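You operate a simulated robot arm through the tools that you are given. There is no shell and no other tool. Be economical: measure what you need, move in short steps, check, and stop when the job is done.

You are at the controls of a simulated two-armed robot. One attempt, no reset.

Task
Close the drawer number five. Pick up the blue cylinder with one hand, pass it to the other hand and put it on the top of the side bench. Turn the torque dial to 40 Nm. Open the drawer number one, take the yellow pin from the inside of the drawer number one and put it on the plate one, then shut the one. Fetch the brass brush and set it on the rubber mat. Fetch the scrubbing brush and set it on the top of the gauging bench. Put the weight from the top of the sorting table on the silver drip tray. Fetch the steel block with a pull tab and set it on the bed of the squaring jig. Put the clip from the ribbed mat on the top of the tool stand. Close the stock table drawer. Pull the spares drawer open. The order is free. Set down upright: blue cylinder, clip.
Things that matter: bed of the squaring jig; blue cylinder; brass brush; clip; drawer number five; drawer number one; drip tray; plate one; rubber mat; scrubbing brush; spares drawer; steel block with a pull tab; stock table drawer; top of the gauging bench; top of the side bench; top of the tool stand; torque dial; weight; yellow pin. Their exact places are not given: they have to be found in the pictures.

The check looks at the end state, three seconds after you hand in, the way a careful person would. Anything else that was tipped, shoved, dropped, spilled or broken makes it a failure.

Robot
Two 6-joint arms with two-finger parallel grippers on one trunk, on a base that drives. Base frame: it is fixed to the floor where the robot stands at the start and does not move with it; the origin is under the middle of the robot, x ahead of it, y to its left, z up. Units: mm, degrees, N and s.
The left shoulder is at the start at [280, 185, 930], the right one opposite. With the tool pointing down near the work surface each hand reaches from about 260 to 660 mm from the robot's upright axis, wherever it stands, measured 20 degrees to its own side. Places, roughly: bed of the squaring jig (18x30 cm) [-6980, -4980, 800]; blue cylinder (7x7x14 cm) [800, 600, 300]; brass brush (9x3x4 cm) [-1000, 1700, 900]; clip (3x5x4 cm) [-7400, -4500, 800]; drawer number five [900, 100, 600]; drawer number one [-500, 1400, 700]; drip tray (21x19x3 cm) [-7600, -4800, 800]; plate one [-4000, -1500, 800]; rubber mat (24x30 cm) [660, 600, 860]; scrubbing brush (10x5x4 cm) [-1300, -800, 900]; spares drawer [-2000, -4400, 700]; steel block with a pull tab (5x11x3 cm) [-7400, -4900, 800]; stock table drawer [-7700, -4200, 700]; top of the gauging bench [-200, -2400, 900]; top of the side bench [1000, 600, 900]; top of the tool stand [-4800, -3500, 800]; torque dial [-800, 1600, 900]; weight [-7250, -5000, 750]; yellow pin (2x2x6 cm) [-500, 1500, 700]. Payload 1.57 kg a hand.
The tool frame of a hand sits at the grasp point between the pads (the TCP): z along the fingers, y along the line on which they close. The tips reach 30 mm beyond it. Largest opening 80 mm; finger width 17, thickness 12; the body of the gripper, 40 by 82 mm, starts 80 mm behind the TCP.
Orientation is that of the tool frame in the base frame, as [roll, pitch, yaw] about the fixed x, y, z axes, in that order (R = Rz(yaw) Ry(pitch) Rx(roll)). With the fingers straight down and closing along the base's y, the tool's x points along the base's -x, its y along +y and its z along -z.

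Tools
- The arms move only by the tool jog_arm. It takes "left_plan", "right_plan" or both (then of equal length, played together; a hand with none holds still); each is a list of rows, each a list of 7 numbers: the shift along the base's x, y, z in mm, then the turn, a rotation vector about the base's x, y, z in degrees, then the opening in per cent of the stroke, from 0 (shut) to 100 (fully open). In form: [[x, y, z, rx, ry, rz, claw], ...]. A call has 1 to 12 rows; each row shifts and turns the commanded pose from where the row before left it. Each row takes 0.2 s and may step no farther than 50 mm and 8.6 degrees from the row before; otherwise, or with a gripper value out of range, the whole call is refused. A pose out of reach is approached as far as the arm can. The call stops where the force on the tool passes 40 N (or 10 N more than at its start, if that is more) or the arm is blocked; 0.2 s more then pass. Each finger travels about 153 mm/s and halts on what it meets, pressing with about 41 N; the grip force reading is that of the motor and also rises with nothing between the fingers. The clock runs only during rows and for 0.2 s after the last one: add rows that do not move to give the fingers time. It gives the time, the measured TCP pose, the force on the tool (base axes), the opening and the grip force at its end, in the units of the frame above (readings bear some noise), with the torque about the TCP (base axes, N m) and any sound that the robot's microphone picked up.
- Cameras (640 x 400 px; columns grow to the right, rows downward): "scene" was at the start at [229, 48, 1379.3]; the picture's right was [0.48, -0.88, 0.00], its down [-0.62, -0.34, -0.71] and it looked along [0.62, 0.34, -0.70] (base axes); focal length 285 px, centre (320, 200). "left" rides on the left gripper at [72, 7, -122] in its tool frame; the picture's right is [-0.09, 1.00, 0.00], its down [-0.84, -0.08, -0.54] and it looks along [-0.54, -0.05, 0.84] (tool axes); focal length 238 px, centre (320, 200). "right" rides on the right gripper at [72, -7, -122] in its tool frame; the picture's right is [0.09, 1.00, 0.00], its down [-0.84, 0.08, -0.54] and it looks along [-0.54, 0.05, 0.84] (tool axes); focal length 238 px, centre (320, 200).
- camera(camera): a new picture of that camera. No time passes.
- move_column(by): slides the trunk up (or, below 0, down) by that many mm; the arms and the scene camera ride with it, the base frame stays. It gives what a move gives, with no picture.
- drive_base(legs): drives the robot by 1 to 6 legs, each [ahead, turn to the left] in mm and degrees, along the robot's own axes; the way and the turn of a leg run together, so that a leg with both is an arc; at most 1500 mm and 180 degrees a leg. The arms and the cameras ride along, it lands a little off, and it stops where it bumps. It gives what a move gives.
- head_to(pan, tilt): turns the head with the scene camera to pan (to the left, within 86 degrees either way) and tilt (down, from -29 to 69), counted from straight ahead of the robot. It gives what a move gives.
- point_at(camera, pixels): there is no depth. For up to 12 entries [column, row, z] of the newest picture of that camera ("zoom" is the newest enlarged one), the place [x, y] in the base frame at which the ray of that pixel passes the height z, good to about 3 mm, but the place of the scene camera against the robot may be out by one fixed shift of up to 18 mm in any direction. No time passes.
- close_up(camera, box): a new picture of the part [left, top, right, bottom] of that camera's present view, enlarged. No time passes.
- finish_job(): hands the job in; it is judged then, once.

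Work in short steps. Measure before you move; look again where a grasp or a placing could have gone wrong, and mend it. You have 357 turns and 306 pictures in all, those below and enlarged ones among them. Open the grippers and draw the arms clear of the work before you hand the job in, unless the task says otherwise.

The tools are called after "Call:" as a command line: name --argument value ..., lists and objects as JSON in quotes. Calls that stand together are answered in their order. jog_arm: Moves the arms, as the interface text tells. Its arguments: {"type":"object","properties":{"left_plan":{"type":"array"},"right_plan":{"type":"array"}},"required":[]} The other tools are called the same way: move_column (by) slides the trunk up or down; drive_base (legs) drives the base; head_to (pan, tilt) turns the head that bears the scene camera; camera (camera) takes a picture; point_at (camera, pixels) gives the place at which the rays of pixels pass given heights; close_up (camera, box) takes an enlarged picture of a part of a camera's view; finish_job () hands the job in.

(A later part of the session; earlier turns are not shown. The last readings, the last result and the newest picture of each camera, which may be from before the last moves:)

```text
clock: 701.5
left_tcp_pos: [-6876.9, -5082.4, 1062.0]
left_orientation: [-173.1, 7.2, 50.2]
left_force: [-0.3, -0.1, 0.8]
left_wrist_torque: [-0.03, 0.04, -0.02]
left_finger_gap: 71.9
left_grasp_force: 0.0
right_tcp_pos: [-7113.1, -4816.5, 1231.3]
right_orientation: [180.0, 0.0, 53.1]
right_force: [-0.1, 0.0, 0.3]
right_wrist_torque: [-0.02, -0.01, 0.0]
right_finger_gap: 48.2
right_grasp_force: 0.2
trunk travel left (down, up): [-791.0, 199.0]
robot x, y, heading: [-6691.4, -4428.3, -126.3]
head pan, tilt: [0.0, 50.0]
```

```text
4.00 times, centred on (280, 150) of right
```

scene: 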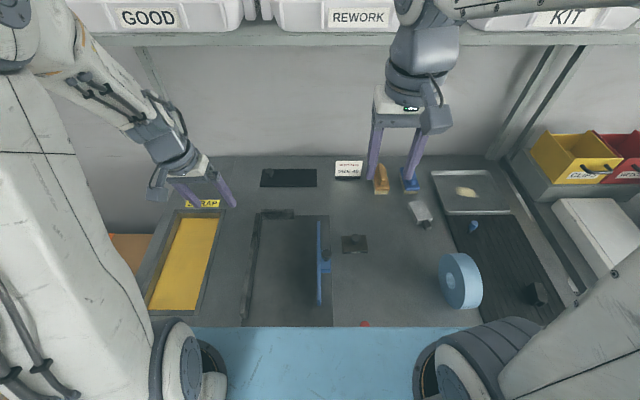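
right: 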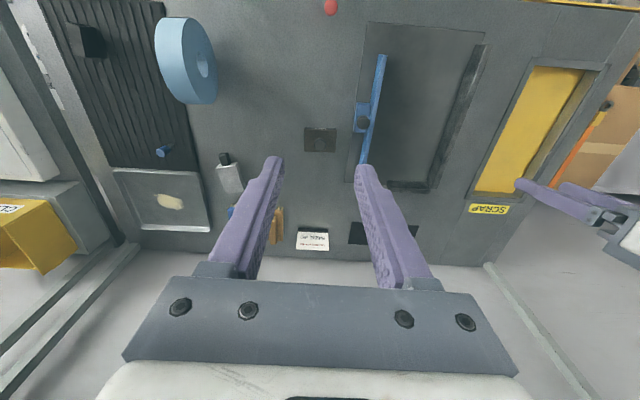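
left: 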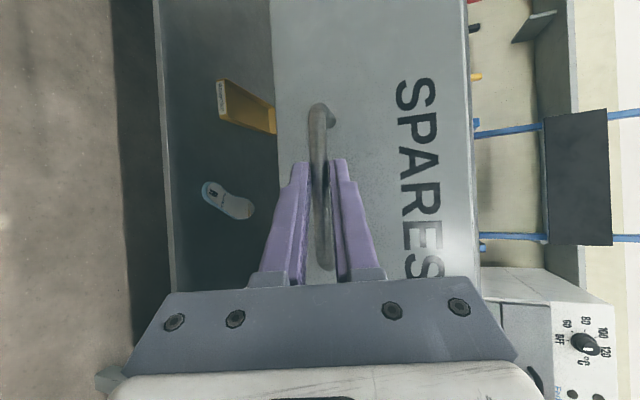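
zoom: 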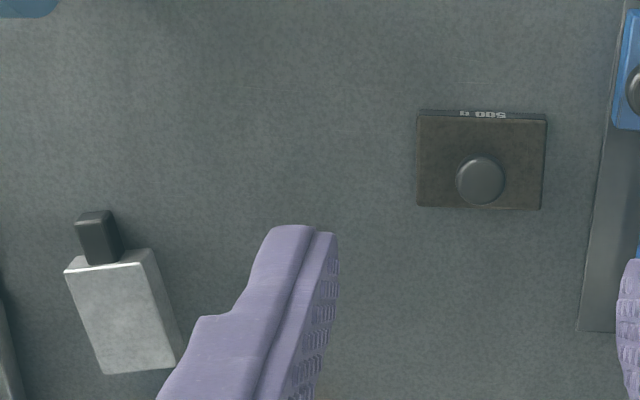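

Weight ≈(-7173,-4914), knob Ø≈28 mm. I move over it and descend to z≈1000 to refine.

Call:
jog_arm --right_plan '[[-10, -16.3, -38.5, 0, 0, 0, 60], [-10, -16.3, -38.5, 0, 0, 0, 60], [-10, -16.3, -38.5, 0, 0, 0, 60], [-10, -16.3, -38.5, 0, 0, 0, 60], [-10, -16.3, -38.5, 0, 0, 0, 60], [-10, -16.3, -38.5, 0, 0, 0, 60]]'

Call:
close_up --camera "right" --box '[240, 60, 400, 160]'

```text
clock: 703.0
left_tcp_pos: [-6877.0, -5082.6, 1062.3]
left_orientation: [-173.0, 7.1, 50.3]
left_force: [-0.9, 0.3, -0.3]
left_wrist_torque: [-0.01, -0.03, -0.02]
left_finger_gap: 71.9
left_grasp_force: 0.1
right_tcp_pos: [-7175.4, -4913.8, 998.4]
right_orientation: [-179.9, 0.0, 53.1]
right_force: [-1.1, -0.3, 0.4]
right_wrist_torque: [-0.01, 0.0, 0.02]
right_finger_gap: 48.0
right_grasp_force: 0.0
trunk travel left (down, up): [-791.0, 199.0]
robot x, y, heading: [-6689.5, -4428.8, -126.6]
head pan, tilt: [0.0, 50.0]
```

```text
4.00 times, centred on (320, 110) of right
```

zoom: 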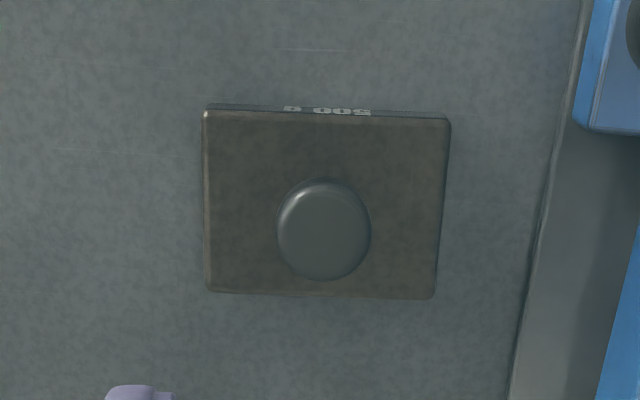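

Knob top z≈855, 8 mm nearer the robot. Descend to z=862 and grip the knob.

Call:
jog_arm --right_plan '[[5, 6.5, -40, 0, 0, 0, 60], [0, 0, -45, 0, 0, 0, 60], [0, 0, -40, 0, 0, 0, 60], [0, 0, -11, 0, 0, 0, 60], [0, 0, 0, 0, 0, 0, 20], [0, 0, 0, 0, 0, 0, 0], [0, 0, 0, 0, 0, 0, 0]]'

Call:
jog_arm --right_plan '[[0, 0, 15, 0, 0, 0, 0], [0, 0, 30, 0, 0, 0, 0], [0, 0, 45, 0, 0, 0, 0]]'

Call:
camera --camera "right"

```text
clock: 704.5
left_tcp_pos: [-6877.3, -5082.6, 1061.3]
left_orientation: [-173.0, 7.2, 50.2]
left_force: [-0.3, 0.8, 0.6]
left_wrist_torque: [-0.03, 0.0, 0.0]
left_finger_gap: 71.9
left_grasp_force: 0.1
right_tcp_pos: [-7168.0, -4908.0, 863.6]
right_orientation: [-180.0, -0.1, 53.0]
right_force: [-0.1, 1.4, -0.3]
right_wrist_torque: [0.04, 0.0, 0.01]
right_finger_gap: 26.8
right_grasp_force: 37.7
trunk travel left (down, up): [-791.0, 199.0]
robot x, y, heading: [-6686.2, -4430.6, -126.7]
head pan, tilt: [0.0, 50.0]
```

```text
clock: 705.4
left_tcp_pos: [-6877.7, -5083.0, 1061.7]
left_orientation: [-173.1, 7.2, 50.1]
left_force: [0.4, 0.3, 0.2]
left_wrist_torque: [0.04, -0.02, -0.01]
left_finger_gap: 72.1
left_grasp_force: 0.0
right_tcp_pos: [-7168.7, -4906.8, 954.7]
right_orientation: [-180.0, -0.1, 53.0]
right_force: [-0.3, 0.5, -4.5]
right_wrist_torque: [0.04, -0.01, 0.01]
right_finger_gap: 26.8
right_grasp_force: 37.6
trunk travel left (down, up): [-791.0, 199.0]
robot x, y, heading: [-6688.7, -4426.5, -126.8]
head pan, tilt: [0.0, 50.0]
```

```text
67 pictures are left
```

right: 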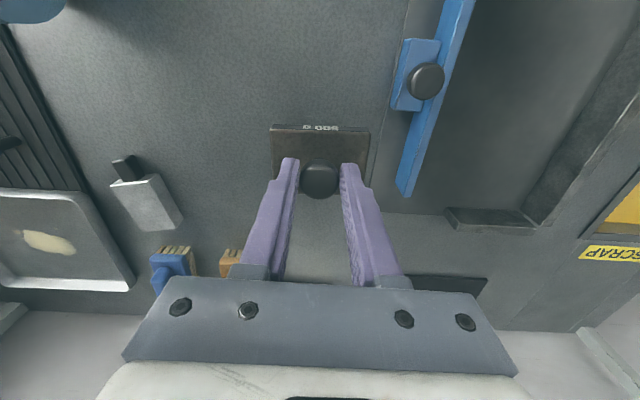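

Weight is held (~0.5 kg). I lift it higher, then back off, shift right 365 and re-approach toward the drip tray.

Call:
jog_arm --right_plan '[[0, 0, 45, 0, 0, 0, 0], [0, 0, 45, 0, 0, 0, 0], [0, 0, 40, 0, 0, 0, 0]]'

Call:
drive_base --legs '[[-260, 0], [0, -90], [365, 0], [0, 90.5], [300, 0]]'

Call:
camera --camera "right"

```text
clock: 706.1
left_tcp_pos: [-6876.4, -5083.2, 1060.7]
left_orientation: [-173.1, 7.2, 50.1]
left_force: [0.8, 0.3, -0.4]
left_wrist_torque: [0.01, 0.0, 0.0]
left_finger_gap: 71.7
left_grasp_force: 0.0
right_tcp_pos: [-7169.3, -4910.2, 1085.9]
right_orientation: [180.0, -0.1, 53.0]
right_force: [0.5, -1.2, -5.7]
right_wrist_torque: [0.04, -0.02, -0.04]
right_finger_gap: 26.9
right_grasp_force: 37.6
trunk travel left (down, up): [-791.0, 199.0]
robot x, y, heading: [-6686.7, -4429.3, -126.5]
head pan, tilt: [0.0, 50.0]
```

```text
clock: 719.2
left_tcp_pos: [-7175.0, -4908.0, 1061.9]
left_orientation: [-173.0, 7.2, 51.5]
left_force: [0.4, 0.9, -0.2]
left_wrist_torque: [0.01, 0.02, -0.03]
left_finger_gap: 71.9
left_grasp_force: 0.0
right_tcp_pos: [-7471.1, -4739.2, 1084.7]
right_orientation: [-180.0, -0.1, 54.3]
right_force: [-0.8, -0.5, -4.5]
right_wrist_torque: [-0.01, -0.02, 0.01]
right_finger_gap: 27.0
right_grasp_force: 38.0
trunk travel left (down, up): [-791.0, 199.0]
robot x, y, heading: [-7002.7, -4248.5, -125.4]
head pan, tilt: [0.0, 50.0]
```

```text
66 pictures are left
```

right: 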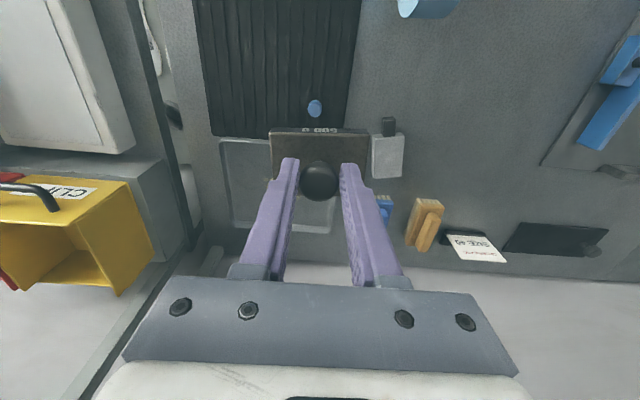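

The tray lies at (220–335,140–232) in the right view. I measure its corners.

Call:
point_at --camera "right" --pixels '[[220, 140, 815], [333, 140, 815], [331, 232, 815], [233, 227, 815], [278, 188, 805], [388, 155, 800]]'

```text
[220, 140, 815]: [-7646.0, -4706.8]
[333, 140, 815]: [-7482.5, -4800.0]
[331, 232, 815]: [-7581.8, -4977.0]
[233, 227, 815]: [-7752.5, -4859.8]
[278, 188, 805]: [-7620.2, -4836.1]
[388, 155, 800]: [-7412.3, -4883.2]
```

The tray centre is ≈(-7615,-4836). To reach it I need to be ~80 closer and a bit left (clear of the table legs).

Call:
drive_base --legs '[[-200, 0], [0, 30], [130, 0], [0, -31], [165, 0]]'

```text
clock: 725.8
left_tcp_pos: [-7179.0, -5006.1, 1061.5]
left_orientation: [-173.0, 7.3, 50.7]
left_force: [0.3, 0.9, -0.4]
left_wrist_torque: [-0.01, 0.01, -0.06]
left_finger_gap: 72.3
left_grasp_force: 0.2
right_tcp_pos: [-7470.7, -4834.6, 1084.5]
right_orientation: [180.0, -0.2, 53.4]
right_force: [0.3, 0.4, -5.2]
right_wrist_torque: [0.04, -0.02, 0.0]
right_finger_gap: 26.9
right_grasp_force: 37.9
trunk travel left (down, up): [-791.0, 199.0]
robot x, y, heading: [-6999.2, -4355.8, -126.1]
head pan, tilt: [0.0, 50.0]
```

I extend to the tray's near part with ~19° forward tilt.

Call:
jog_arm --right_plan '[[-12.9, 3.4, 0, -1.94, 1.41, 0, 0], [-12.9, 3.4, 0, -1.94, 1.41, 0, 0], [-12.9, 3.4, 0, -1.94, 1.41, 0, 0], [-12.9, 3.4, 0, -1.94, 1.41, 0, 0], [-12.9, 3.4, 0, -1.94, 1.41, 0, 0], [-12.9, 3.4, 0, -1.94, 1.41, 0, 0], [-12.9, 3.4, 0, -1.94, 1.41, 0, 0], [-12.9, 3.4, 0, -1.94, 1.41, 0, 0], [0, 0, -45, 0, 0, 0, 0], [0, 0, -45, 0, 0, 0, 0]]'

Call:
camera --camera "right"

Call:
camera --camera "scene"

```text
clock: 728.0
left_tcp_pos: [-7177.8, -5006.9, 1061.1]
left_orientation: [-173.2, 7.2, 50.7]
left_force: [0.2, -0.3, 0.1]
left_wrist_torque: [-0.02, 0.0, -0.01]
left_finger_gap: 72.1
left_grasp_force: 0.1
right_tcp_pos: [-7574.0, -4807.6, 993.0]
right_orientation: [179.8, 19.2, 53.4]
right_force: [0.5, 0.3, -5.2]
right_wrist_torque: [0.09, -0.11, -0.01]
right_finger_gap: 27.1
right_grasp_force: 37.7
trunk travel left (down, up): [-791.0, 199.0]
robot x, y, heading: [-6996.4, -4352.9, -126.1]
head pan, tilt: [0.0, 50.0]
```

```text
65 pictures are left
```

right: 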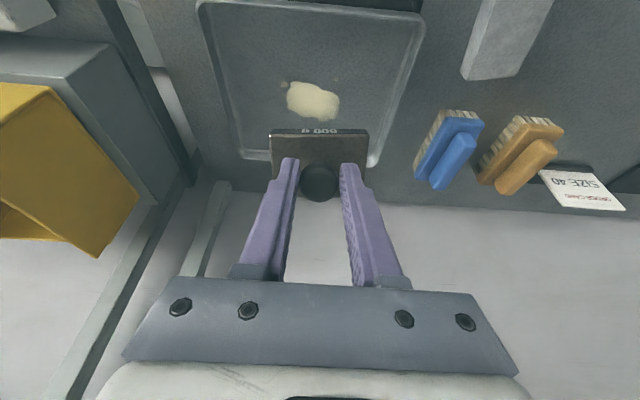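

```text
64 pictures are left
```

scene: 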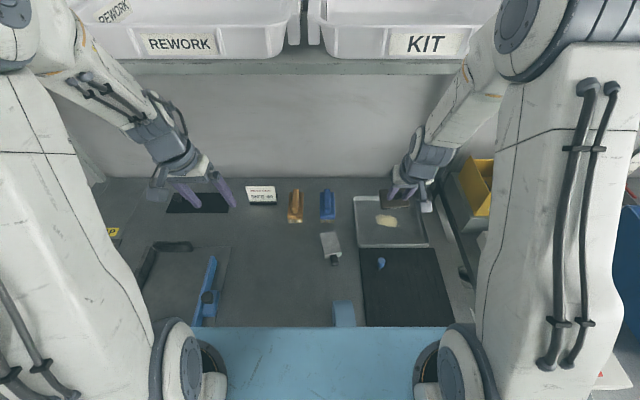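

Reach is fine. I verify the tray's position relative to the landing point.

Call:
point_at --camera "right" --pixels '[[200, 5, 815], [422, 15, 815], [375, 163, 815], [240, 155, 815], [312, 100, 800]]'

```text
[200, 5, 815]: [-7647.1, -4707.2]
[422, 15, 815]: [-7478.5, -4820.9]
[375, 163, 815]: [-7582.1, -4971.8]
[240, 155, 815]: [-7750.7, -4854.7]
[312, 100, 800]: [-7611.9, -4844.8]
```

Consistent; landing well inside the tray. Lower gently to contact.

Call:
jog_arm --right_plan '[[0, 0, -45, 0, 0, 0, 0], [0, 0, -40, 0, 0, 0, 0], [0, 0, -8, 0, 0, 0, 0], [0, 0, -6, 0, 0, 0, 0], [0, 0, -5, 0, 0, 0, 0], [0, 0, -4, 0, 0, 0, 0], [0, 0, -4, 0, 0, 0, 0], [0, 0, -4, 0, 0, 0, 0], [0, 0, -4, 0, 0, 0, 0], [0, 0, -4, 0, 0, 0, 0]]'

Call:
camera --camera "right"

```text
clock: 730.1
left_tcp_pos: [-7177.7, -5005.4, 1063.2]
left_orientation: [-173.0, 7.1, 50.6]
left_force: [0.5, -0.6, 0.4]
left_wrist_torque: [0.0, 0.0, 0.0]
left_finger_gap: 72.0
left_grasp_force: 0.1
right_tcp_pos: [-7575.2, -4806.5, 873.6]
right_orientation: [179.8, 19.5, 53.3]
right_force: [0.1, 6.1, 25.7]
right_wrist_torque: [0.33, -0.14, -0.11]
right_finger_gap: 27.2
right_grasp_force: 37.6
right hand out of reach, approached as far as the arm can: row 1
trunk travel left (down, up): [-791.0, 199.0]
robot x, y, heading: [-6993.4, -4350.7, -125.9]
head pan, tilt: [0.0, 50.0]
```

```text
63 pictures are left
```

right: 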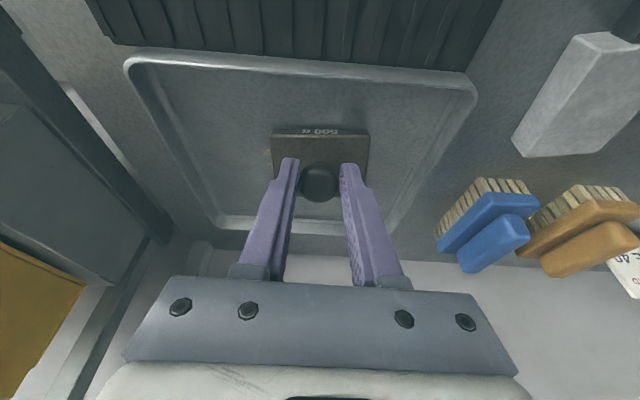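

Contact. Release and rise.

Call:
jog_arm --right_plan '[[0, 0, -1, 0, 0, 0, 40], [0, 0, 0, 0, 0, 0, 60], [0, 0, 0, 0, 0, 0, 60], [3, 4, 15, 0, 0, 0, 60], [5, 7, 30, 0, 0, 0, 60], [5, 7, 40, 0, 0, 0, 60], [0, 0, 45, 0, 0, 0, 60], [0, 0, 45, 0, 0, 0, 60]]'

Call:
camera --camera "right"

```text
clock: 732.0
left_tcp_pos: [-7178.4, -5006.4, 1061.9]
left_orientation: [-173.0, 7.3, 50.7]
left_force: [0.5, 0.1, 0.0]
left_wrist_torque: [0.0, -0.03, -0.04]
left_finger_gap: 71.9
left_grasp_force: 0.1
right_tcp_pos: [-7560.9, -4787.8, 1044.0]
right_orientation: [179.8, 19.1, 53.4]
right_force: [-0.7, -0.9, -0.3]
right_wrist_torque: [0.02, -0.01, 0.0]
right_finger_gap: 48.0
right_grasp_force: 0.1
right hand out of reach, approached as far as the arm can: row 7
trunk travel left (down, up): [-791.0, 199.0]
robot x, y, heading: [-6995.9, -4349.6, -125.9]
head pan, tilt: [0.0, 50.0]
```

```text
62 pictures are left
```

right: 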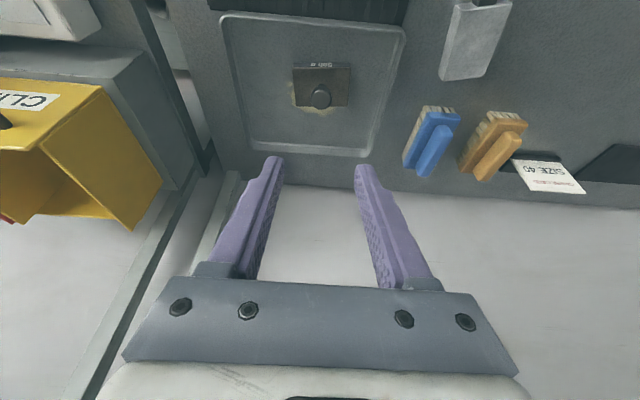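

Weight is in the tray. Next the steel block: move the right hand over ≈(-7418,-4880), yaw +12°.

Call:
jog_arm --right_plan '[[24, -15, 0, 0, 0, 2, 90], [24, -15, 0, 0, 0, 2, 90], [24, -15, 0, 0, 0, 2, 90], [24, -15, 0, 0, 0, 2, 90], [24, -15, 0, 0, 0, 2, 90], [23, -17, 0, 0, 0, 2, 90]]'

Call:
camera --camera "right"

```text
clock: 733.4
left_tcp_pos: [-7179.1, -5006.0, 1061.2]
left_orientation: [-173.1, 7.2, 50.6]
left_force: [0.1, -0.5, 0.0]
left_wrist_torque: [-0.03, 0.0, 0.0]
left_finger_gap: 72.1
left_grasp_force: 0.0
right_tcp_pos: [-7417.7, -4879.8, 1044.3]
right_orientation: [179.8, 19.1, 65.3]
right_force: [-1.4, 1.1, -0.3]
right_wrist_torque: [0.04, 0.01, -0.02]
right_finger_gap: 72.1
right_grasp_force: 0.1
trunk travel left (down, up): [-791.0, 199.0]
robot x, y, heading: [-6993.0, -4352.8, -125.9]
head pan, tilt: [0.0, 50.0]
```

```text
61 pictures are left
```

right: 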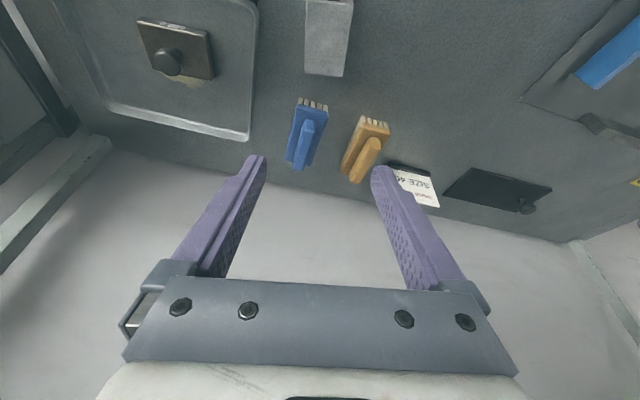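

Call:
point_at --camera "right" --pixels '[[305, 72, 825], [344, 76, 825], [308, 5, 825], [352, 8, 825]]'

```text
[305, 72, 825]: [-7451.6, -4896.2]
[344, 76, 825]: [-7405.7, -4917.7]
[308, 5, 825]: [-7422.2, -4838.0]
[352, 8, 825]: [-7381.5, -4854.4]
```

Block: width ≈51, axis 63°, body centre ≈(-7411,-4873). Shift (9,12), descend to z≈880 and check.

Call:
jog_arm --right_plan '[[9, 12, -40, 0, 0, -1, 90], [0, 0, -45, 0, 0, 0, 90], [0, 0, -45, 0, 0, 0, 90], [0, 0, -34, 0, 0, 0, 90]]'

Call:
camera --camera "right"

```text
clock: 734.4
left_tcp_pos: [-7178.7, -5006.5, 1061.6]
left_orientation: [-173.1, 7.3, 50.5]
left_force: [0.4, -0.2, -0.3]
left_wrist_torque: [0.01, 0.0, 0.01]
left_finger_gap: 72.1
left_grasp_force: 0.1
right_tcp_pos: [-7412.5, -4866.8, 889.4]
right_orientation: [179.7, 18.8, 62.0]
right_force: [1.6, -1.0, -0.2]
right_wrist_torque: [0.08, 0.11, -0.01]
right_finger_gap: 71.6
right_grasp_force: 0.1
right hand out of reach, approached as far as the arm can: row 2
trunk travel left (down, up): [-791.0, 199.0]
robot x, y, heading: [-6996.7, -4351.6, -126.1]
head pan, tilt: [0.0, 50.0]
```

```text
60 pictures are left
```

right: 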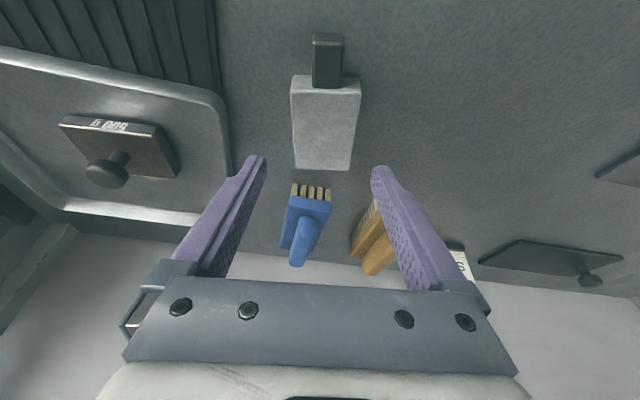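

Well aligned. Descend to ≈836 and close.

Call:
jog_arm --right_plan '[[1.5, 0, -25, 0, 0, 0, 90], [1.5, 0, -18, 0, 0, 0, 90], [0, 0, -6, 0, 0, 0, 90], [0, 0, -4, 0, 0, 0, 90], [0, 0, 0, 0, 0, 0, 40], [0, 0, 0, 0, 0, 0, 0], [0, 0, 0, 0, 0, 0, 0], [0, 0, 0, 0, 0, 0, 0]]'

Call:
camera --camera "right"

```text
clock: 736.1
left_tcp_pos: [-7179.5, -5005.7, 1061.1]
left_orientation: [-173.1, 7.2, 50.6]
left_force: [-0.5, 0.0, 0.1]
left_wrist_torque: [-0.02, 0.01, 0.02]
left_finger_gap: 71.9
left_grasp_force: 0.1
right_tcp_pos: [-7406.5, -4885.9, 845.3]
right_orientation: [-179.6, 19.0, 64.5]
right_force: [0.5, -1.0, 2.2]
right_wrist_torque: [0.0, 0.13, 0.09]
right_finger_gap: 50.0
right_grasp_force: 41.5
right hand out of reach, approached as far as the arm can: row 1, 2, 3
trunk travel left (down, up): [-791.0, 199.0]
robot x, y, heading: [-6992.4, -4348.8, -125.7]
head pan, tilt: [0.0, 50.0]
```

```text
59 pictures are left
```

right: 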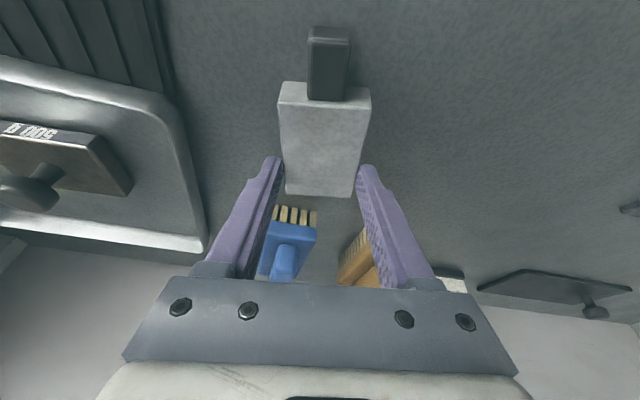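

Gripped (50.0 mm) near its far end. Lift a bit and check it holds.

Call:
jog_arm --right_plan '[[0, 0, 15, 0, 0, 0, 0], [0, 0, 25, 0, 0, 0, 0], [0, 0, 40, 0, 0, 0, 0]]'

Call:
camera --camera "right"

```text
clock: 737.0
left_tcp_pos: [-7179.0, -5006.1, 1061.8]
left_orientation: [-173.0, 7.2, 50.6]
left_force: [0.2, -0.3, 0.5]
left_wrist_torque: [0.04, 0.04, -0.02]
left_finger_gap: 71.7
left_grasp_force: 0.0
right_tcp_pos: [-7407.5, -4884.5, 923.8]
right_orientation: [179.8, 19.0, 64.5]
right_force: [-0.4, -0.5, -2.3]
right_wrist_torque: [-0.02, 0.0, 0.02]
right_finger_gap: 49.5
right_grasp_force: 41.2
trunk travel left (down, up): [-791.0, 199.0]
robot x, y, heading: [-6997.4, -4352.0, -126.2]
head pan, tilt: [0.0, 50.0]
```

```text
58 pictures are left
```

right: 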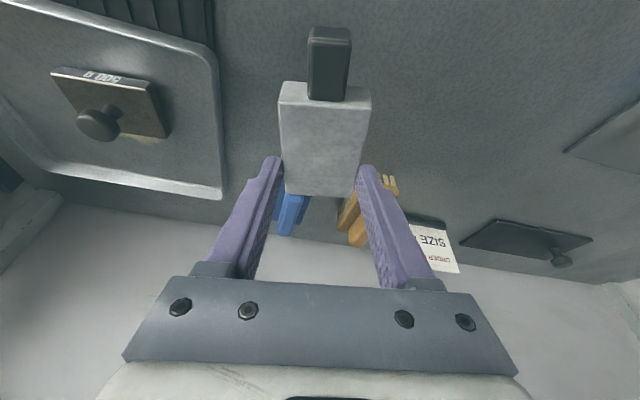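

Block held firmly. I lift, back off, shift the robot left 528 and re-approach for the jig.

Call:
jog_arm --right_plan '[[0, 0, 45, 0, 0, 0, 0], [0, 0, 45, 0, 0, 0, 0], [0, 0, 40, 0, 0, 0, 0]]'

Call:
drive_base --legs '[[-300, 0], [0, 90], [525, 0], [0, -90], [90, 0]]'

Call:
camera --camera "right"

```text
clock: 737.8
left_tcp_pos: [-7178.2, -5005.5, 1061.4]
left_orientation: [-173.1, 7.2, 50.5]
left_force: [-1.1, -0.3, 0.1]
left_wrist_torque: [-0.03, 0.0, 0.02]
left_finger_gap: 72.1
left_grasp_force: 0.1
right_tcp_pos: [-7409.0, -4884.8, 1055.7]
right_orientation: [-179.5, 19.3, 65.4]
right_force: [1.7, -0.9, -1.8]
right_wrist_torque: [0.01, 0.07, -0.06]
right_finger_gap: 49.3
right_grasp_force: 41.4
trunk travel left (down, up): [-791.0, 199.0]
robot x, y, heading: [-6993.2, -4353.5, -125.7]
head pan, tilt: [0.0, 50.0]
```

```text
clock: 750.8
left_tcp_pos: [-6623.4, -5140.3, 1062.1]
left_orientation: [-173.1, 7.3, 51.3]
left_force: [0.3, -1.0, 0.3]
left_wrist_torque: [-0.03, 0.03, -0.03]
left_finger_gap: 72.2
left_grasp_force: 0.1
right_tcp_pos: [-6854.7, -5020.6, 1055.4]
right_orientation: [179.8, 19.1, 64.8]
right_force: [0.3, 0.5, -1.9]
right_wrist_torque: [0.01, 0.02, 0.01]
right_finger_gap: 49.4
right_grasp_force: 40.9
trunk travel left (down, up): [-791.0, 199.0]
robot x, y, heading: [-6450.2, -4485.8, -125.1]
head pan, tilt: [0.0, 50.0]
```

```text
57 pictures are left
```

right: 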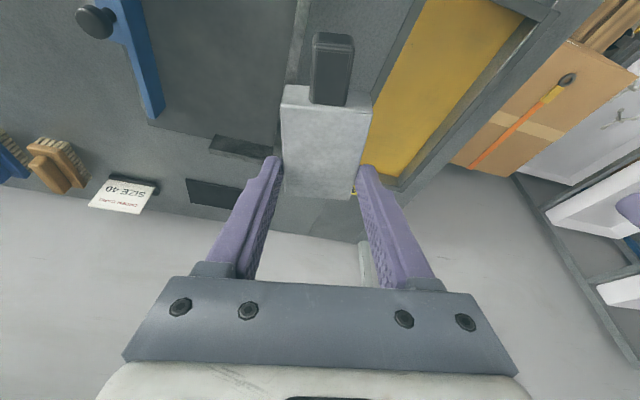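

The jig bed is at left in the image (~(215,75)). I measure its borders.

Call:
point_at --camera "right" --pixels '[[162, 117, 800], [120, 10, 800], [212, 135, 805], [270, 155, 805], [300, 20, 805], [215, 60, 800], [288, 80, 805]]'

```text
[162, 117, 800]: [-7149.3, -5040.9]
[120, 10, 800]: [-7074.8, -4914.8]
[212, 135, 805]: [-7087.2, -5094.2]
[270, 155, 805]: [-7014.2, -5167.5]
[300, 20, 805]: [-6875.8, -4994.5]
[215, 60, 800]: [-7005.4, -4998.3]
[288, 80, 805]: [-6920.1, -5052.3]
```

Bed spans l −2845…−2660, n 7975…8275. I drive 65 forward and move the hand right to (-6996,-4995).

Call:
drive_base --legs '[[65, 0]]'

Call:
jog_arm --right_plan '[[-35, 26, 0, 0, 0, 0, 0], [-35, 26, 0, 0, 0, 0, 0], [-34, 27, 0, 0, 0, 0, 0], [0, 0, -45, 0, 0, 0, 0], [0, 0, -45, 0, 0, 0, 0]]'

Call:
camera --camera "right"

```text
clock: 751.8
left_tcp_pos: [-6661.7, -5192.5, 1062.2]
left_orientation: [-173.1, 7.3, 51.3]
left_force: [0.5, 1.0, 0.7]
left_wrist_torque: [-0.03, 0.04, -0.02]
left_finger_gap: 72.2
left_grasp_force: 0.1
right_tcp_pos: [-6891.9, -5074.2, 1054.5]
right_orientation: [179.8, 19.1, 64.8]
right_force: [-0.1, -0.3, -1.2]
right_wrist_torque: [-0.04, 0.03, 0.01]
right_finger_gap: 49.1
right_grasp_force: 40.9
trunk travel left (down, up): [-791.0, 199.0]
robot x, y, heading: [-6483.8, -4535.0, -125.0]
head pan, tilt: [0.0, 50.0]
```

```text
clock: 753.0
left_tcp_pos: [-6661.4, -5194.3, 1061.3]
left_orientation: [-173.1, 7.2, 51.3]
left_force: [0.5, -0.7, 0.0]
left_wrist_torque: [0.01, 0.01, -0.02]
left_finger_gap: 72.1
left_grasp_force: 0.2
right_tcp_pos: [-6992.2, -4994.9, 987.1]
right_orientation: [179.5, 18.8, 67.8]
right_force: [-0.1, -1.1, -1.8]
right_wrist_torque: [0.01, -0.06, -0.06]
right_finger_gap: 49.2
right_grasp_force: 41.3
right hand out of reach, approached as far as the arm can: row 5
trunk travel left (down, up): [-791.0, 199.0]
robot x, y, heading: [-6487.1, -4534.6, -125.1]
head pan, tilt: [0.0, 50.0]
```

```text
56 pictures are left
```

right: 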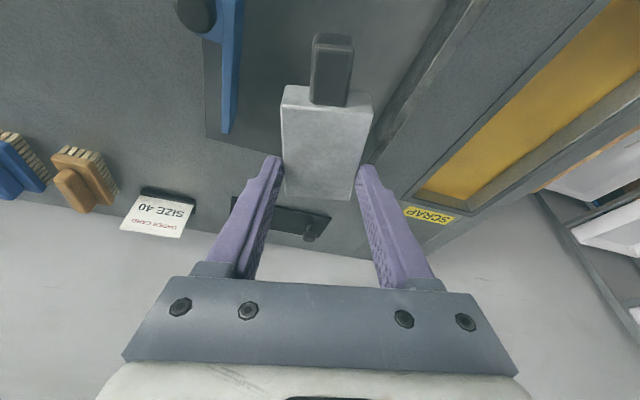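

The arm is at its inner limit for this tilt. I back the base 50 and extend the hand 50 to compensate, then lower.

Call:
drive_base --legs '[[-50, 0]]'

Call:
jog_arm --right_plan '[[-15, -20, 0, 0, 0, 0, 0], [-15, -20, 0, 0, 0, 0, 0], [0, 0, -35, 0, 0, 0, 0], [0, 0, -35, 0, 0, 0, 0]]'

```text
clock: 753.9
left_tcp_pos: [-6632.6, -5153.2, 1062.4]
left_orientation: [-173.2, 7.2, 51.1]
left_force: [-0.5, 0.0, -0.6]
left_wrist_torque: [0.0, -0.03, 0.0]
left_finger_gap: 72.0
left_grasp_force: 0.0
right_tcp_pos: [-6963.3, -4955.1, 987.6]
right_orientation: [178.7, 19.0, 64.9]
right_force: [-0.6, -0.9, -2.6]
right_wrist_torque: [0.02, 0.0, -0.02]
right_finger_gap: 49.5
right_grasp_force: 41.1
trunk travel left (down, up): [-791.0, 199.0]
robot x, y, heading: [-6455.5, -4493.2, -125.1]
head pan, tilt: [0.0, 50.0]
```

```text
clock: 754.9
left_tcp_pos: [-6632.5, -5152.4, 1062.3]
left_orientation: [-173.1, 7.3, 51.2]
left_force: [0.4, 0.6, -0.1]
left_wrist_torque: [0.01, 0.0, -0.01]
left_finger_gap: 71.9
left_grasp_force: 0.0
right_tcp_pos: [-6991.8, -4996.8, 928.6]
right_orientation: [178.6, 18.9, 66.0]
right_force: [-0.5, -0.9, -2.0]
right_wrist_torque: [0.01, -0.03, -0.04]
right_finger_gap: 49.4
right_grasp_force: 41.2
right hand out of reach, approached as far as the arm can: row 4
trunk travel left (down, up): [-791.0, 199.0]
robot x, y, heading: [-6457.2, -4496.9, -124.9]
head pan, tilt: [0.0, 50.0]
```

I use the trunk to lower: 65 mm, then small steps to contact.

Call:
move_column --by -65

Call:
camera --camera "right"

```text
clock: 755.9
left_tcp_pos: [-6631.8, -5151.3, 996.9]
left_orientation: [-173.1, 7.2, 51.2]
left_force: [-0.6, -0.1, 0.1]
left_wrist_torque: [-0.01, 0.0, -0.02]
left_finger_gap: 71.8
left_grasp_force: 0.1
right_tcp_pos: [-6994.0, -4997.7, 864.4]
right_orientation: [178.3, 19.1, 64.9]
right_force: [-0.6, 0.4, -2.5]
right_wrist_torque: [0.01, 0.01, 0.02]
right_finger_gap: 49.3
right_grasp_force: 40.9
trunk travel left (down, up): [-726.0, 264.0]
robot x, y, heading: [-6456.8, -4492.2, -125.1]
head pan, tilt: [0.0, 50.0]
```

```text
55 pictures are left
```

right: 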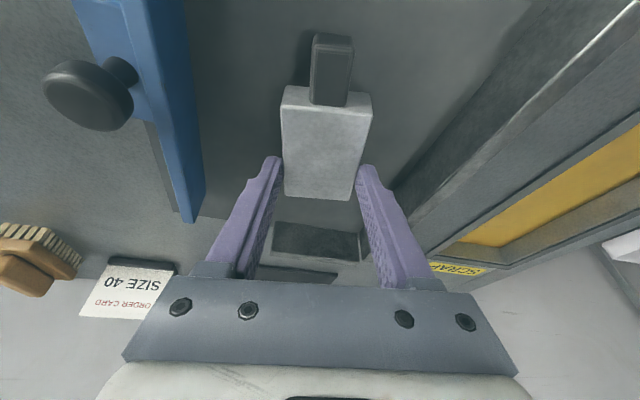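

The block is centred over the bed. Lower to contact.

Call:
move_column --by -10

Call:
move_column --by -4

Call:
move_column --by -4

```text
clock: 756.5
left_tcp_pos: [-6630.4, -5152.5, 986.3]
left_orientation: [-173.1, 7.1, 51.2]
left_force: [0.4, 0.4, -0.6]
left_wrist_torque: [0.01, 0.0, -0.03]
left_finger_gap: 71.9
left_grasp_force: 0.0
right_tcp_pos: [-6992.2, -4996.0, 854.2]
right_orientation: [178.2, 19.0, 64.9]
right_force: [0.4, -0.2, -2.4]
right_wrist_torque: [-0.03, 0.04, 0.0]
right_finger_gap: 49.3
right_grasp_force: 40.4
trunk travel left (down, up): [-716.0, 274.0]
robot x, y, heading: [-6453.8, -4495.5, -125.1]
head pan, tilt: [0.0, 50.0]
```

```text
clock: 757.0
left_tcp_pos: [-6631.2, -5151.9, 983.7]
left_orientation: [-173.1, 7.1, 51.3]
left_force: [-0.9, -1.0, -0.4]
left_wrist_torque: [0.0, 0.01, -0.02]
left_finger_gap: 72.1
left_grasp_force: 0.1
right_tcp_pos: [-6992.5, -4996.9, 850.8]
right_orientation: [178.3, 19.3, 64.8]
right_force: [1.0, 1.8, 16.0]
right_wrist_torque: [0.95, 0.03, -0.07]
right_finger_gap: 49.7
right_grasp_force: 41.2
trunk travel left (down, up): [-712.0, 278.0]
robot x, y, heading: [-6455.9, -4495.2, -125.3]
head pan, tilt: [0.0, 50.0]
```

```text
clock: 757.6
left_tcp_pos: [-6631.5, -5151.6, 980.6]
left_orientation: [-173.1, 7.3, 51.2]
left_force: [0.7, -0.4, 0.5]
left_wrist_torque: [-0.02, 0.04, -0.03]
left_finger_gap: 72.0
left_grasp_force: 0.1
right_tcp_pos: [-6992.3, -4997.3, 849.3]
right_orientation: [178.3, 19.4, 64.8]
right_force: [3.3, 3.8, 34.5]
right_wrist_torque: [-0.1, 0.27, 0.04]
right_finger_gap: 49.6
right_grasp_force: 41.0
trunk travel left (down, up): [-708.0, 282.0]
robot x, y, heading: [-6460.6, -4494.9, -125.2]
head pan, tilt: [0.0, 50.0]
```

Contact. Ease 2 mm, release, and rise with the trunk.

Call:
jog_arm --right_plan '[[0, 0, 2, 0, 0, 0, 75], [0, 0, 0, 0, 0, 0, 85], [0, 0, 0, 0, 0, 0, 85], [0, 0, 0, 0, 0, 0, 85]]'

Call:
move_column --by 160

Call:
camera --camera "right"

```text
clock: 758.6
left_tcp_pos: [-6632.2, -5152.6, 979.3]
left_orientation: [-173.1, 7.2, 51.2]
left_force: [0.0, -0.1, -0.8]
left_wrist_torque: [0.02, -0.03, -0.01]
left_finger_gap: 72.0
left_grasp_force: 0.0
right_tcp_pos: [-6992.2, -4997.6, 848.8]
right_orientation: [178.4, 19.0, 65.0]
right_force: [0.1, -0.3, -0.8]
right_wrist_torque: [0.01, 0.01, -0.01]
right_finger_gap: 68.0
right_grasp_force: 0.0
trunk travel left (down, up): [-708.0, 282.0]
robot x, y, heading: [-6458.5, -4496.0, -125.2]
head pan, tilt: [0.0, 50.0]
```

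```text
clock: 760.4
left_tcp_pos: [-6632.9, -5152.7, 1138.4]
left_orientation: [-173.1, 7.2, 51.2]
left_force: [-0.8, 0.4, -0.3]
left_wrist_torque: [0.0, -0.02, -0.03]
left_finger_gap: 71.8
left_grasp_force: 0.2
right_tcp_pos: [-6993.6, -4996.9, 1008.2]
right_orientation: [178.2, 19.0, 64.9]
right_force: [0.5, 0.9, 0.0]
right_wrist_torque: [-0.01, 0.02, -0.02]
right_finger_gap: 68.0
right_grasp_force: 0.1
trunk travel left (down, up): [-868.0, 122.0]
robot x, y, heading: [-6457.3, -4494.1, -125.0]
head pan, tilt: [0.0, 50.0]
```

```text
54 pictures are left
```

right: 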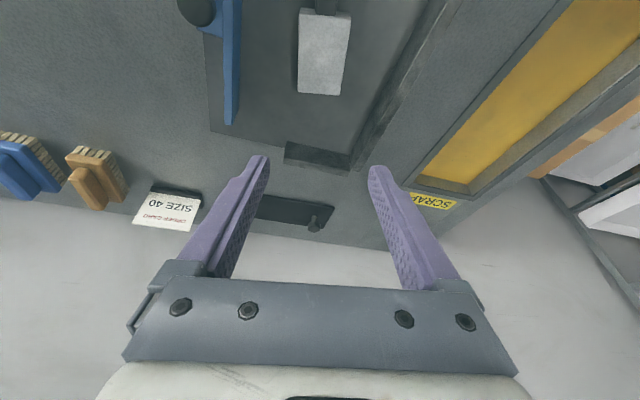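

The steel block is on the jig's bed. Now the clip: level the right hand, then shift the robot right ~640.

Call:
jog_arm --right_plan '[[19, 26, 8, 5.74, -2.68, -3.5, 85], [19, 26, 8, 5.74, -2.68, -3.5, 85], [19, 26, 8, 5.74, -2.68, -3.5, 85], [5, 7, 10, 0, 0, 0, 85]]'

Call:
drive_base --legs '[[-150, 0], [0, -90], [640, 0], [0, 89.5], [160, 0]]'

Call:
camera --camera "right"

```text
clock: 761.4
left_tcp_pos: [-6632.0, -5153.4, 1138.6]
left_orientation: [-173.2, 7.2, 51.3]
left_force: [0.2, 0.0, -0.1]
left_wrist_torque: [-0.02, 0.04, 0.0]
left_finger_gap: 72.1
left_grasp_force: 0.0
right_tcp_pos: [-6942.8, -4937.4, 1035.9]
right_orientation: [178.6, 3.4, 56.5]
right_force: [0.5, 0.2, 0.3]
right_wrist_torque: [0.02, -0.05, -0.01]
right_finger_gap: 68.2
right_grasp_force: 0.0
right hand out of reach, approached as far as the arm can: row 1, 2
trunk travel left (down, up): [-868.0, 122.0]
robot x, y, heading: [-6453.9, -4494.3, -125.0]
head pan, tilt: [0.0, 50.0]
```

```text
clock: 774.6
left_tcp_pos: [-7164.7, -4793.3, 1139.2]
left_orientation: [-173.1, 7.2, 51.3]
left_force: [0.9, 0.7, -0.1]
left_wrist_torque: [-0.02, 0.02, -0.01]
left_finger_gap: 72.2
left_grasp_force: 0.0
right_tcp_pos: [-7475.7, -4578.9, 1036.2]
right_orientation: [178.5, 3.4, 56.6]
right_force: [0.0, 0.1, -0.3]
right_wrist_torque: [-0.04, 0.03, -0.01]
right_finger_gap: 67.9
right_grasp_force: 0.1
trunk travel left (down, up): [-868.0, 122.0]
robot x, y, heading: [-6987.6, -4136.4, -125.1]
head pan, tilt: [0.0, 50.0]
```

```text
53 pictures are left
```

right: 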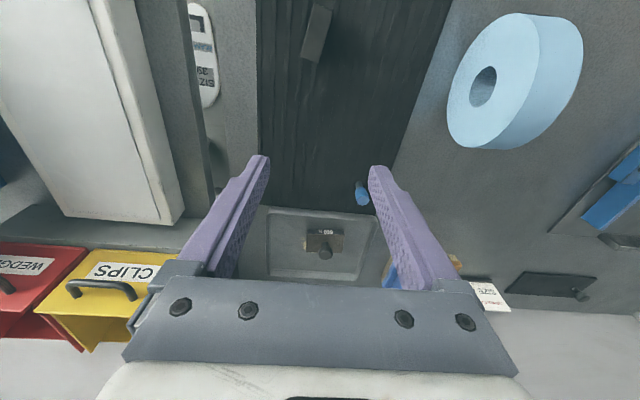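

Clip at (318,30) in the right view. I locate it and zoom.

Call:
point_at --camera "right" --pixels '[[318, 30, 840], [318, 30, 810], [312, 58, 835], [326, 8, 835]]'

Call:
close_up --camera "right" --box '[270, 0, 370, 80]'

```text
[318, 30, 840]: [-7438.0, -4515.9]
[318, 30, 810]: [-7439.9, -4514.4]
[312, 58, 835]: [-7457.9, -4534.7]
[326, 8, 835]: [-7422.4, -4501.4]
```

```text
5.00 times, centred on (320, 40) of right
```

zoom: 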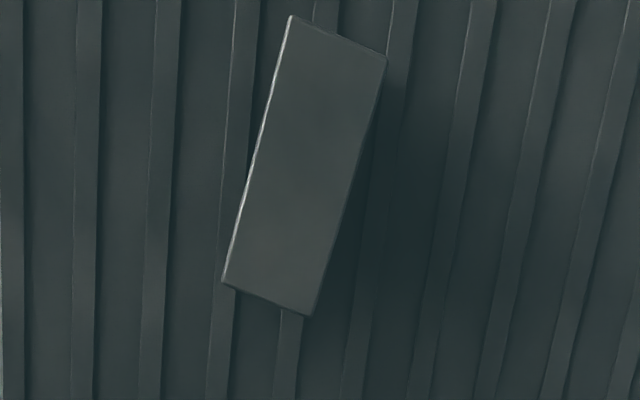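

The clip's axis is ~13° off; I move above it, level, yaw −13.5°, and descend to z≈930 for a check.

Call:
jog_arm --right_plan '[[12, 21, 0, 3.67, -0.63, 0, 70], [12, 21, 0, 0, 0, -4.5, 70], [13, 21, 0, 0, 0, -4.5, 70], [0, 0, 0, 0, 0, -4.5, 70], [0, 0, -45, 0, 0, 0, 70], [0, 0, -45, 0, 0, 0, 70], [0, 0, -15, 0, 0, 0, 70]]'

Call:
camera --camera "right"

```text
clock: 776.2
left_tcp_pos: [-7163.3, -4795.3, 1138.7]
left_orientation: [-173.1, 7.1, 51.3]
left_force: [0.3, -0.6, 0.7]
left_wrist_torque: [-0.02, -0.01, 0.03]
left_finger_gap: 72.0
left_grasp_force: 0.0
right_tcp_pos: [-7437.4, -4516.7, 930.7]
right_orientation: [-179.9, 0.1, 43.2]
right_force: [0.0, -1.1, 0.6]
right_wrist_torque: [0.02, 0.04, 0.03]
right_finger_gap: 55.7
right_grasp_force: 0.0
trunk travel left (down, up): [-868.0, 122.0]
robot x, y, heading: [-6986.8, -4142.1, -124.8]
head pan, tilt: [0.0, 50.0]
```

```text
51 pictures are left
```

right: 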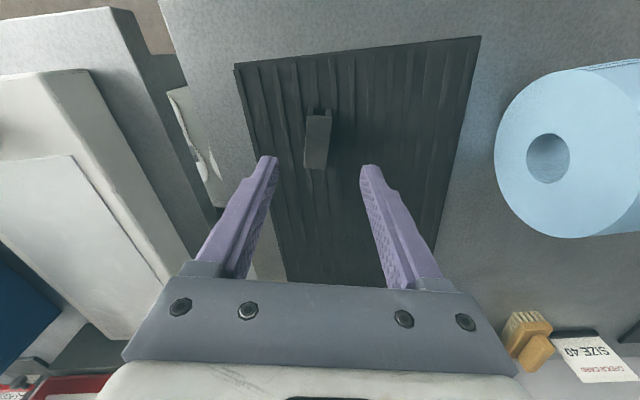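

The clip is right below the TCP. Descend to z≈838 and close.

Call:
jog_arm --right_plan '[[0, 0, -45, 0, 0, 0, 70], [0, 0, -30, 0, 0, 0, 70], [0, 0, -12, 0, 0, 0, 70], [0, 0, -5, 0, 0, 0, 70], [0, 0, 0, 0, 0, 0, 30], [0, 0, 0, 0, 0, 0, 0], [0, 0, 0, 0, 0, 0, 0]]'

Call:
camera --camera "right"

```text
clock: 777.8
left_tcp_pos: [-7163.4, -4794.9, 1139.1]
left_orientation: [-173.0, 7.2, 51.3]
left_force: [-0.3, -0.6, 0.0]
left_wrist_torque: [0.0, 0.01, 0.03]
left_finger_gap: 72.3
left_grasp_force: 0.1
right_tcp_pos: [-7437.4, -4516.8, 838.4]
right_orientation: [179.9, 0.1, 43.2]
right_force: [-0.1, -0.5, 0.1]
right_wrist_torque: [0.01, 0.02, 0.0]
right_finger_gap: 20.8
right_grasp_force: 34.5
trunk travel left (down, up): [-868.0, 122.0]
robot x, y, heading: [-6992.2, -4138.7, -125.5]
head pan, tilt: [0.0, 50.0]
```

```text
50 pictures are left
```

right: 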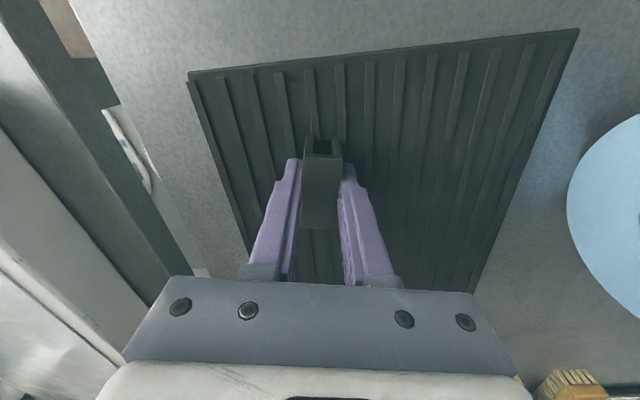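

Clip gripped (20.8 mm). Lift, back away and head to the tool stand.

Call:
jog_arm --right_plan '[[0, 0, 20, 0, 0, 0, 0], [0, 0, 40, 0, 0, 0, 0], [0, 0, 45, 0, 0, 0, 0], [0, 0, 45, 0, 0, 0, 0], [0, 0, 45, 0, 0, 0, 0]]'

Call:
camera --camera "right"

Call:
drive_base --legs '[[-200, 0], [0, 103.5], [1267, 0], [0, 27], [750, 0], [0, 85]]'

Call:
head_to --pan 0 --tilt 30

Call:
camera --camera "scene"

```text
clock: 779.0
left_tcp_pos: [-7164.5, -4794.9, 1138.4]
left_orientation: [-173.1, 7.2, 51.4]
left_force: [0.2, -0.3, 0.3]
left_wrist_torque: [0.0, -0.02, 0.0]
left_finger_gap: 71.9
left_grasp_force: 0.2
right_tcp_pos: [-7436.2, -4517.1, 1033.0]
right_orientation: [-179.9, 0.0, 43.2]
right_force: [1.6, -0.6, -0.6]
right_wrist_torque: [-0.02, -0.03, 0.0]
right_finger_gap: 20.9
right_grasp_force: 34.3
trunk travel left (down, up): [-868.0, 122.0]
robot x, y, heading: [-6985.1, -4140.4, -125.3]
head pan, tilt: [0.0, 50.0]
```

```text
49 pictures are left
```

right: 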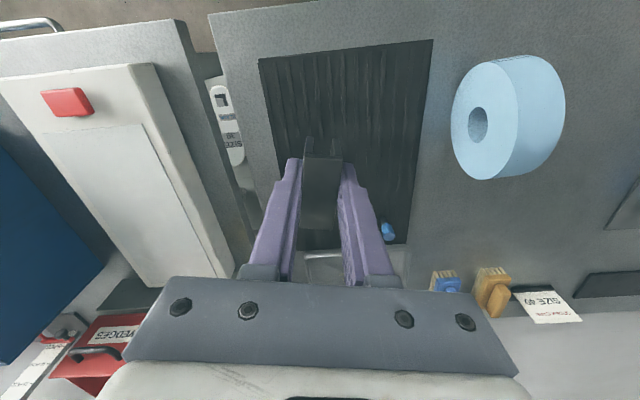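

```text
clock: 799.7
left_tcp_pos: [-5184.7, -3712.6, 1138.3]
left_orientation: [-173.1, 7.2, -92.3]
left_force: [-0.5, -0.7, 1.0]
left_wrist_torque: [-0.01, 0.0, -0.03]
left_finger_gap: 72.1
left_grasp_force: 0.0
right_tcp_pos: [-4800.8, -3772.5, 1032.5]
right_orientation: [-180.0, 0.1, -100.3]
right_force: [0.0, -0.6, -0.1]
right_wrist_torque: [-0.01, 0.01, -0.01]
right_finger_gap: 21.0
right_grasp_force: 34.2
trunk travel left (down, up): [-868.0, 122.0]
robot x, y, heading: [-4934.3, -4344.3, 91.1]
head pan, tilt: [0.0, 50.0]
```

```text
clock: 800.5
left_tcp_pos: [-5185.3, -3711.7, 1138.9]
left_orientation: [-173.1, 7.2, -92.3]
left_force: [-0.4, 0.4, 0.3]
left_wrist_torque: [0.04, 0.01, -0.02]
left_finger_gap: 72.3
left_grasp_force: 0.1
right_tcp_pos: [-4801.4, -3772.7, 1033.6]
right_orientation: [-180.0, 0.1, -100.4]
right_force: [-0.9, -0.4, 0.2]
right_wrist_torque: [0.01, -0.03, -0.01]
right_finger_gap: 20.8
right_grasp_force: 34.5
trunk travel left (down, up): [-868.0, 122.0]
robot x, y, heading: [-4936.1, -4346.0, 91.2]
head pan, tilt: [0.0, 30.0]
```

```text
48 pictures are left
```

scene: 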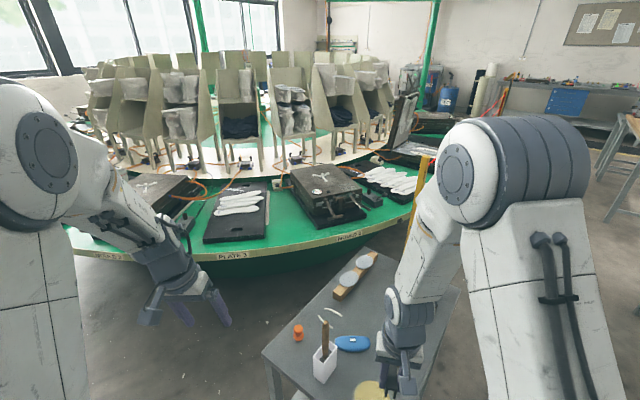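

The tool stand is just ahead-right. I look with the right camera for a free spot.

Call:
camera --camera "right"

Call:
close_up --camera "scene" --box '[240, 220, 480, 400]'

```text
47 pictures are left
```

right: 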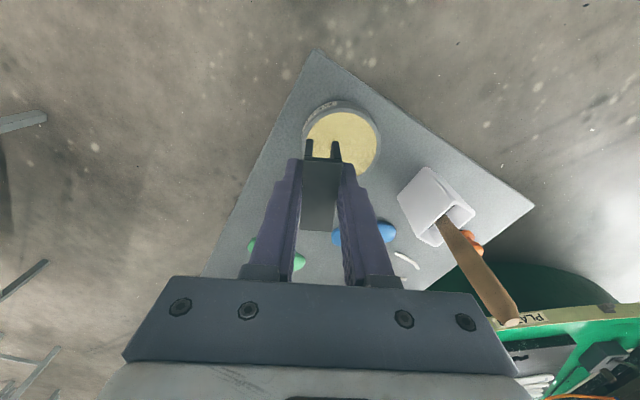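

```text
2.22 times, centred on (360, 310) of scene
```

zoom: 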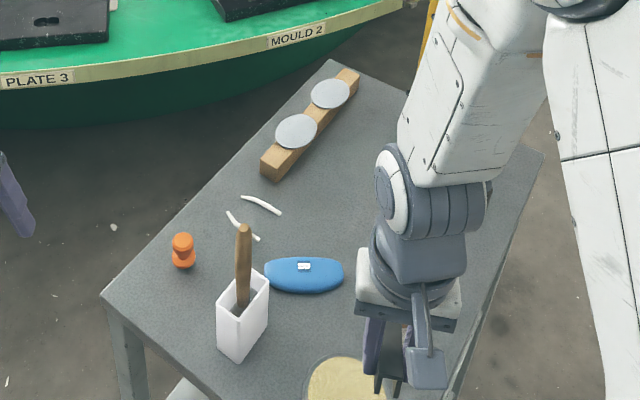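

Free area between tin, green and blue items around px (293,208). I measure it and neighbours.

Call:
point_at --camera "right" --pixels '[[293, 208, 800], [340, 172, 800], [280, 245, 800], [340, 235, 800], [240, 195, 800], [315, 50, 800], [535, 205, 800]]'

```text
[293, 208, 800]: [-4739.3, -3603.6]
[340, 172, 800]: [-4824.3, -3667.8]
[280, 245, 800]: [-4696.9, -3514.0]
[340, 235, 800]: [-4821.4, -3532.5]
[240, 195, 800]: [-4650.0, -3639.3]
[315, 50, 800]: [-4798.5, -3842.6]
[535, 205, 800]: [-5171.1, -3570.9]
```

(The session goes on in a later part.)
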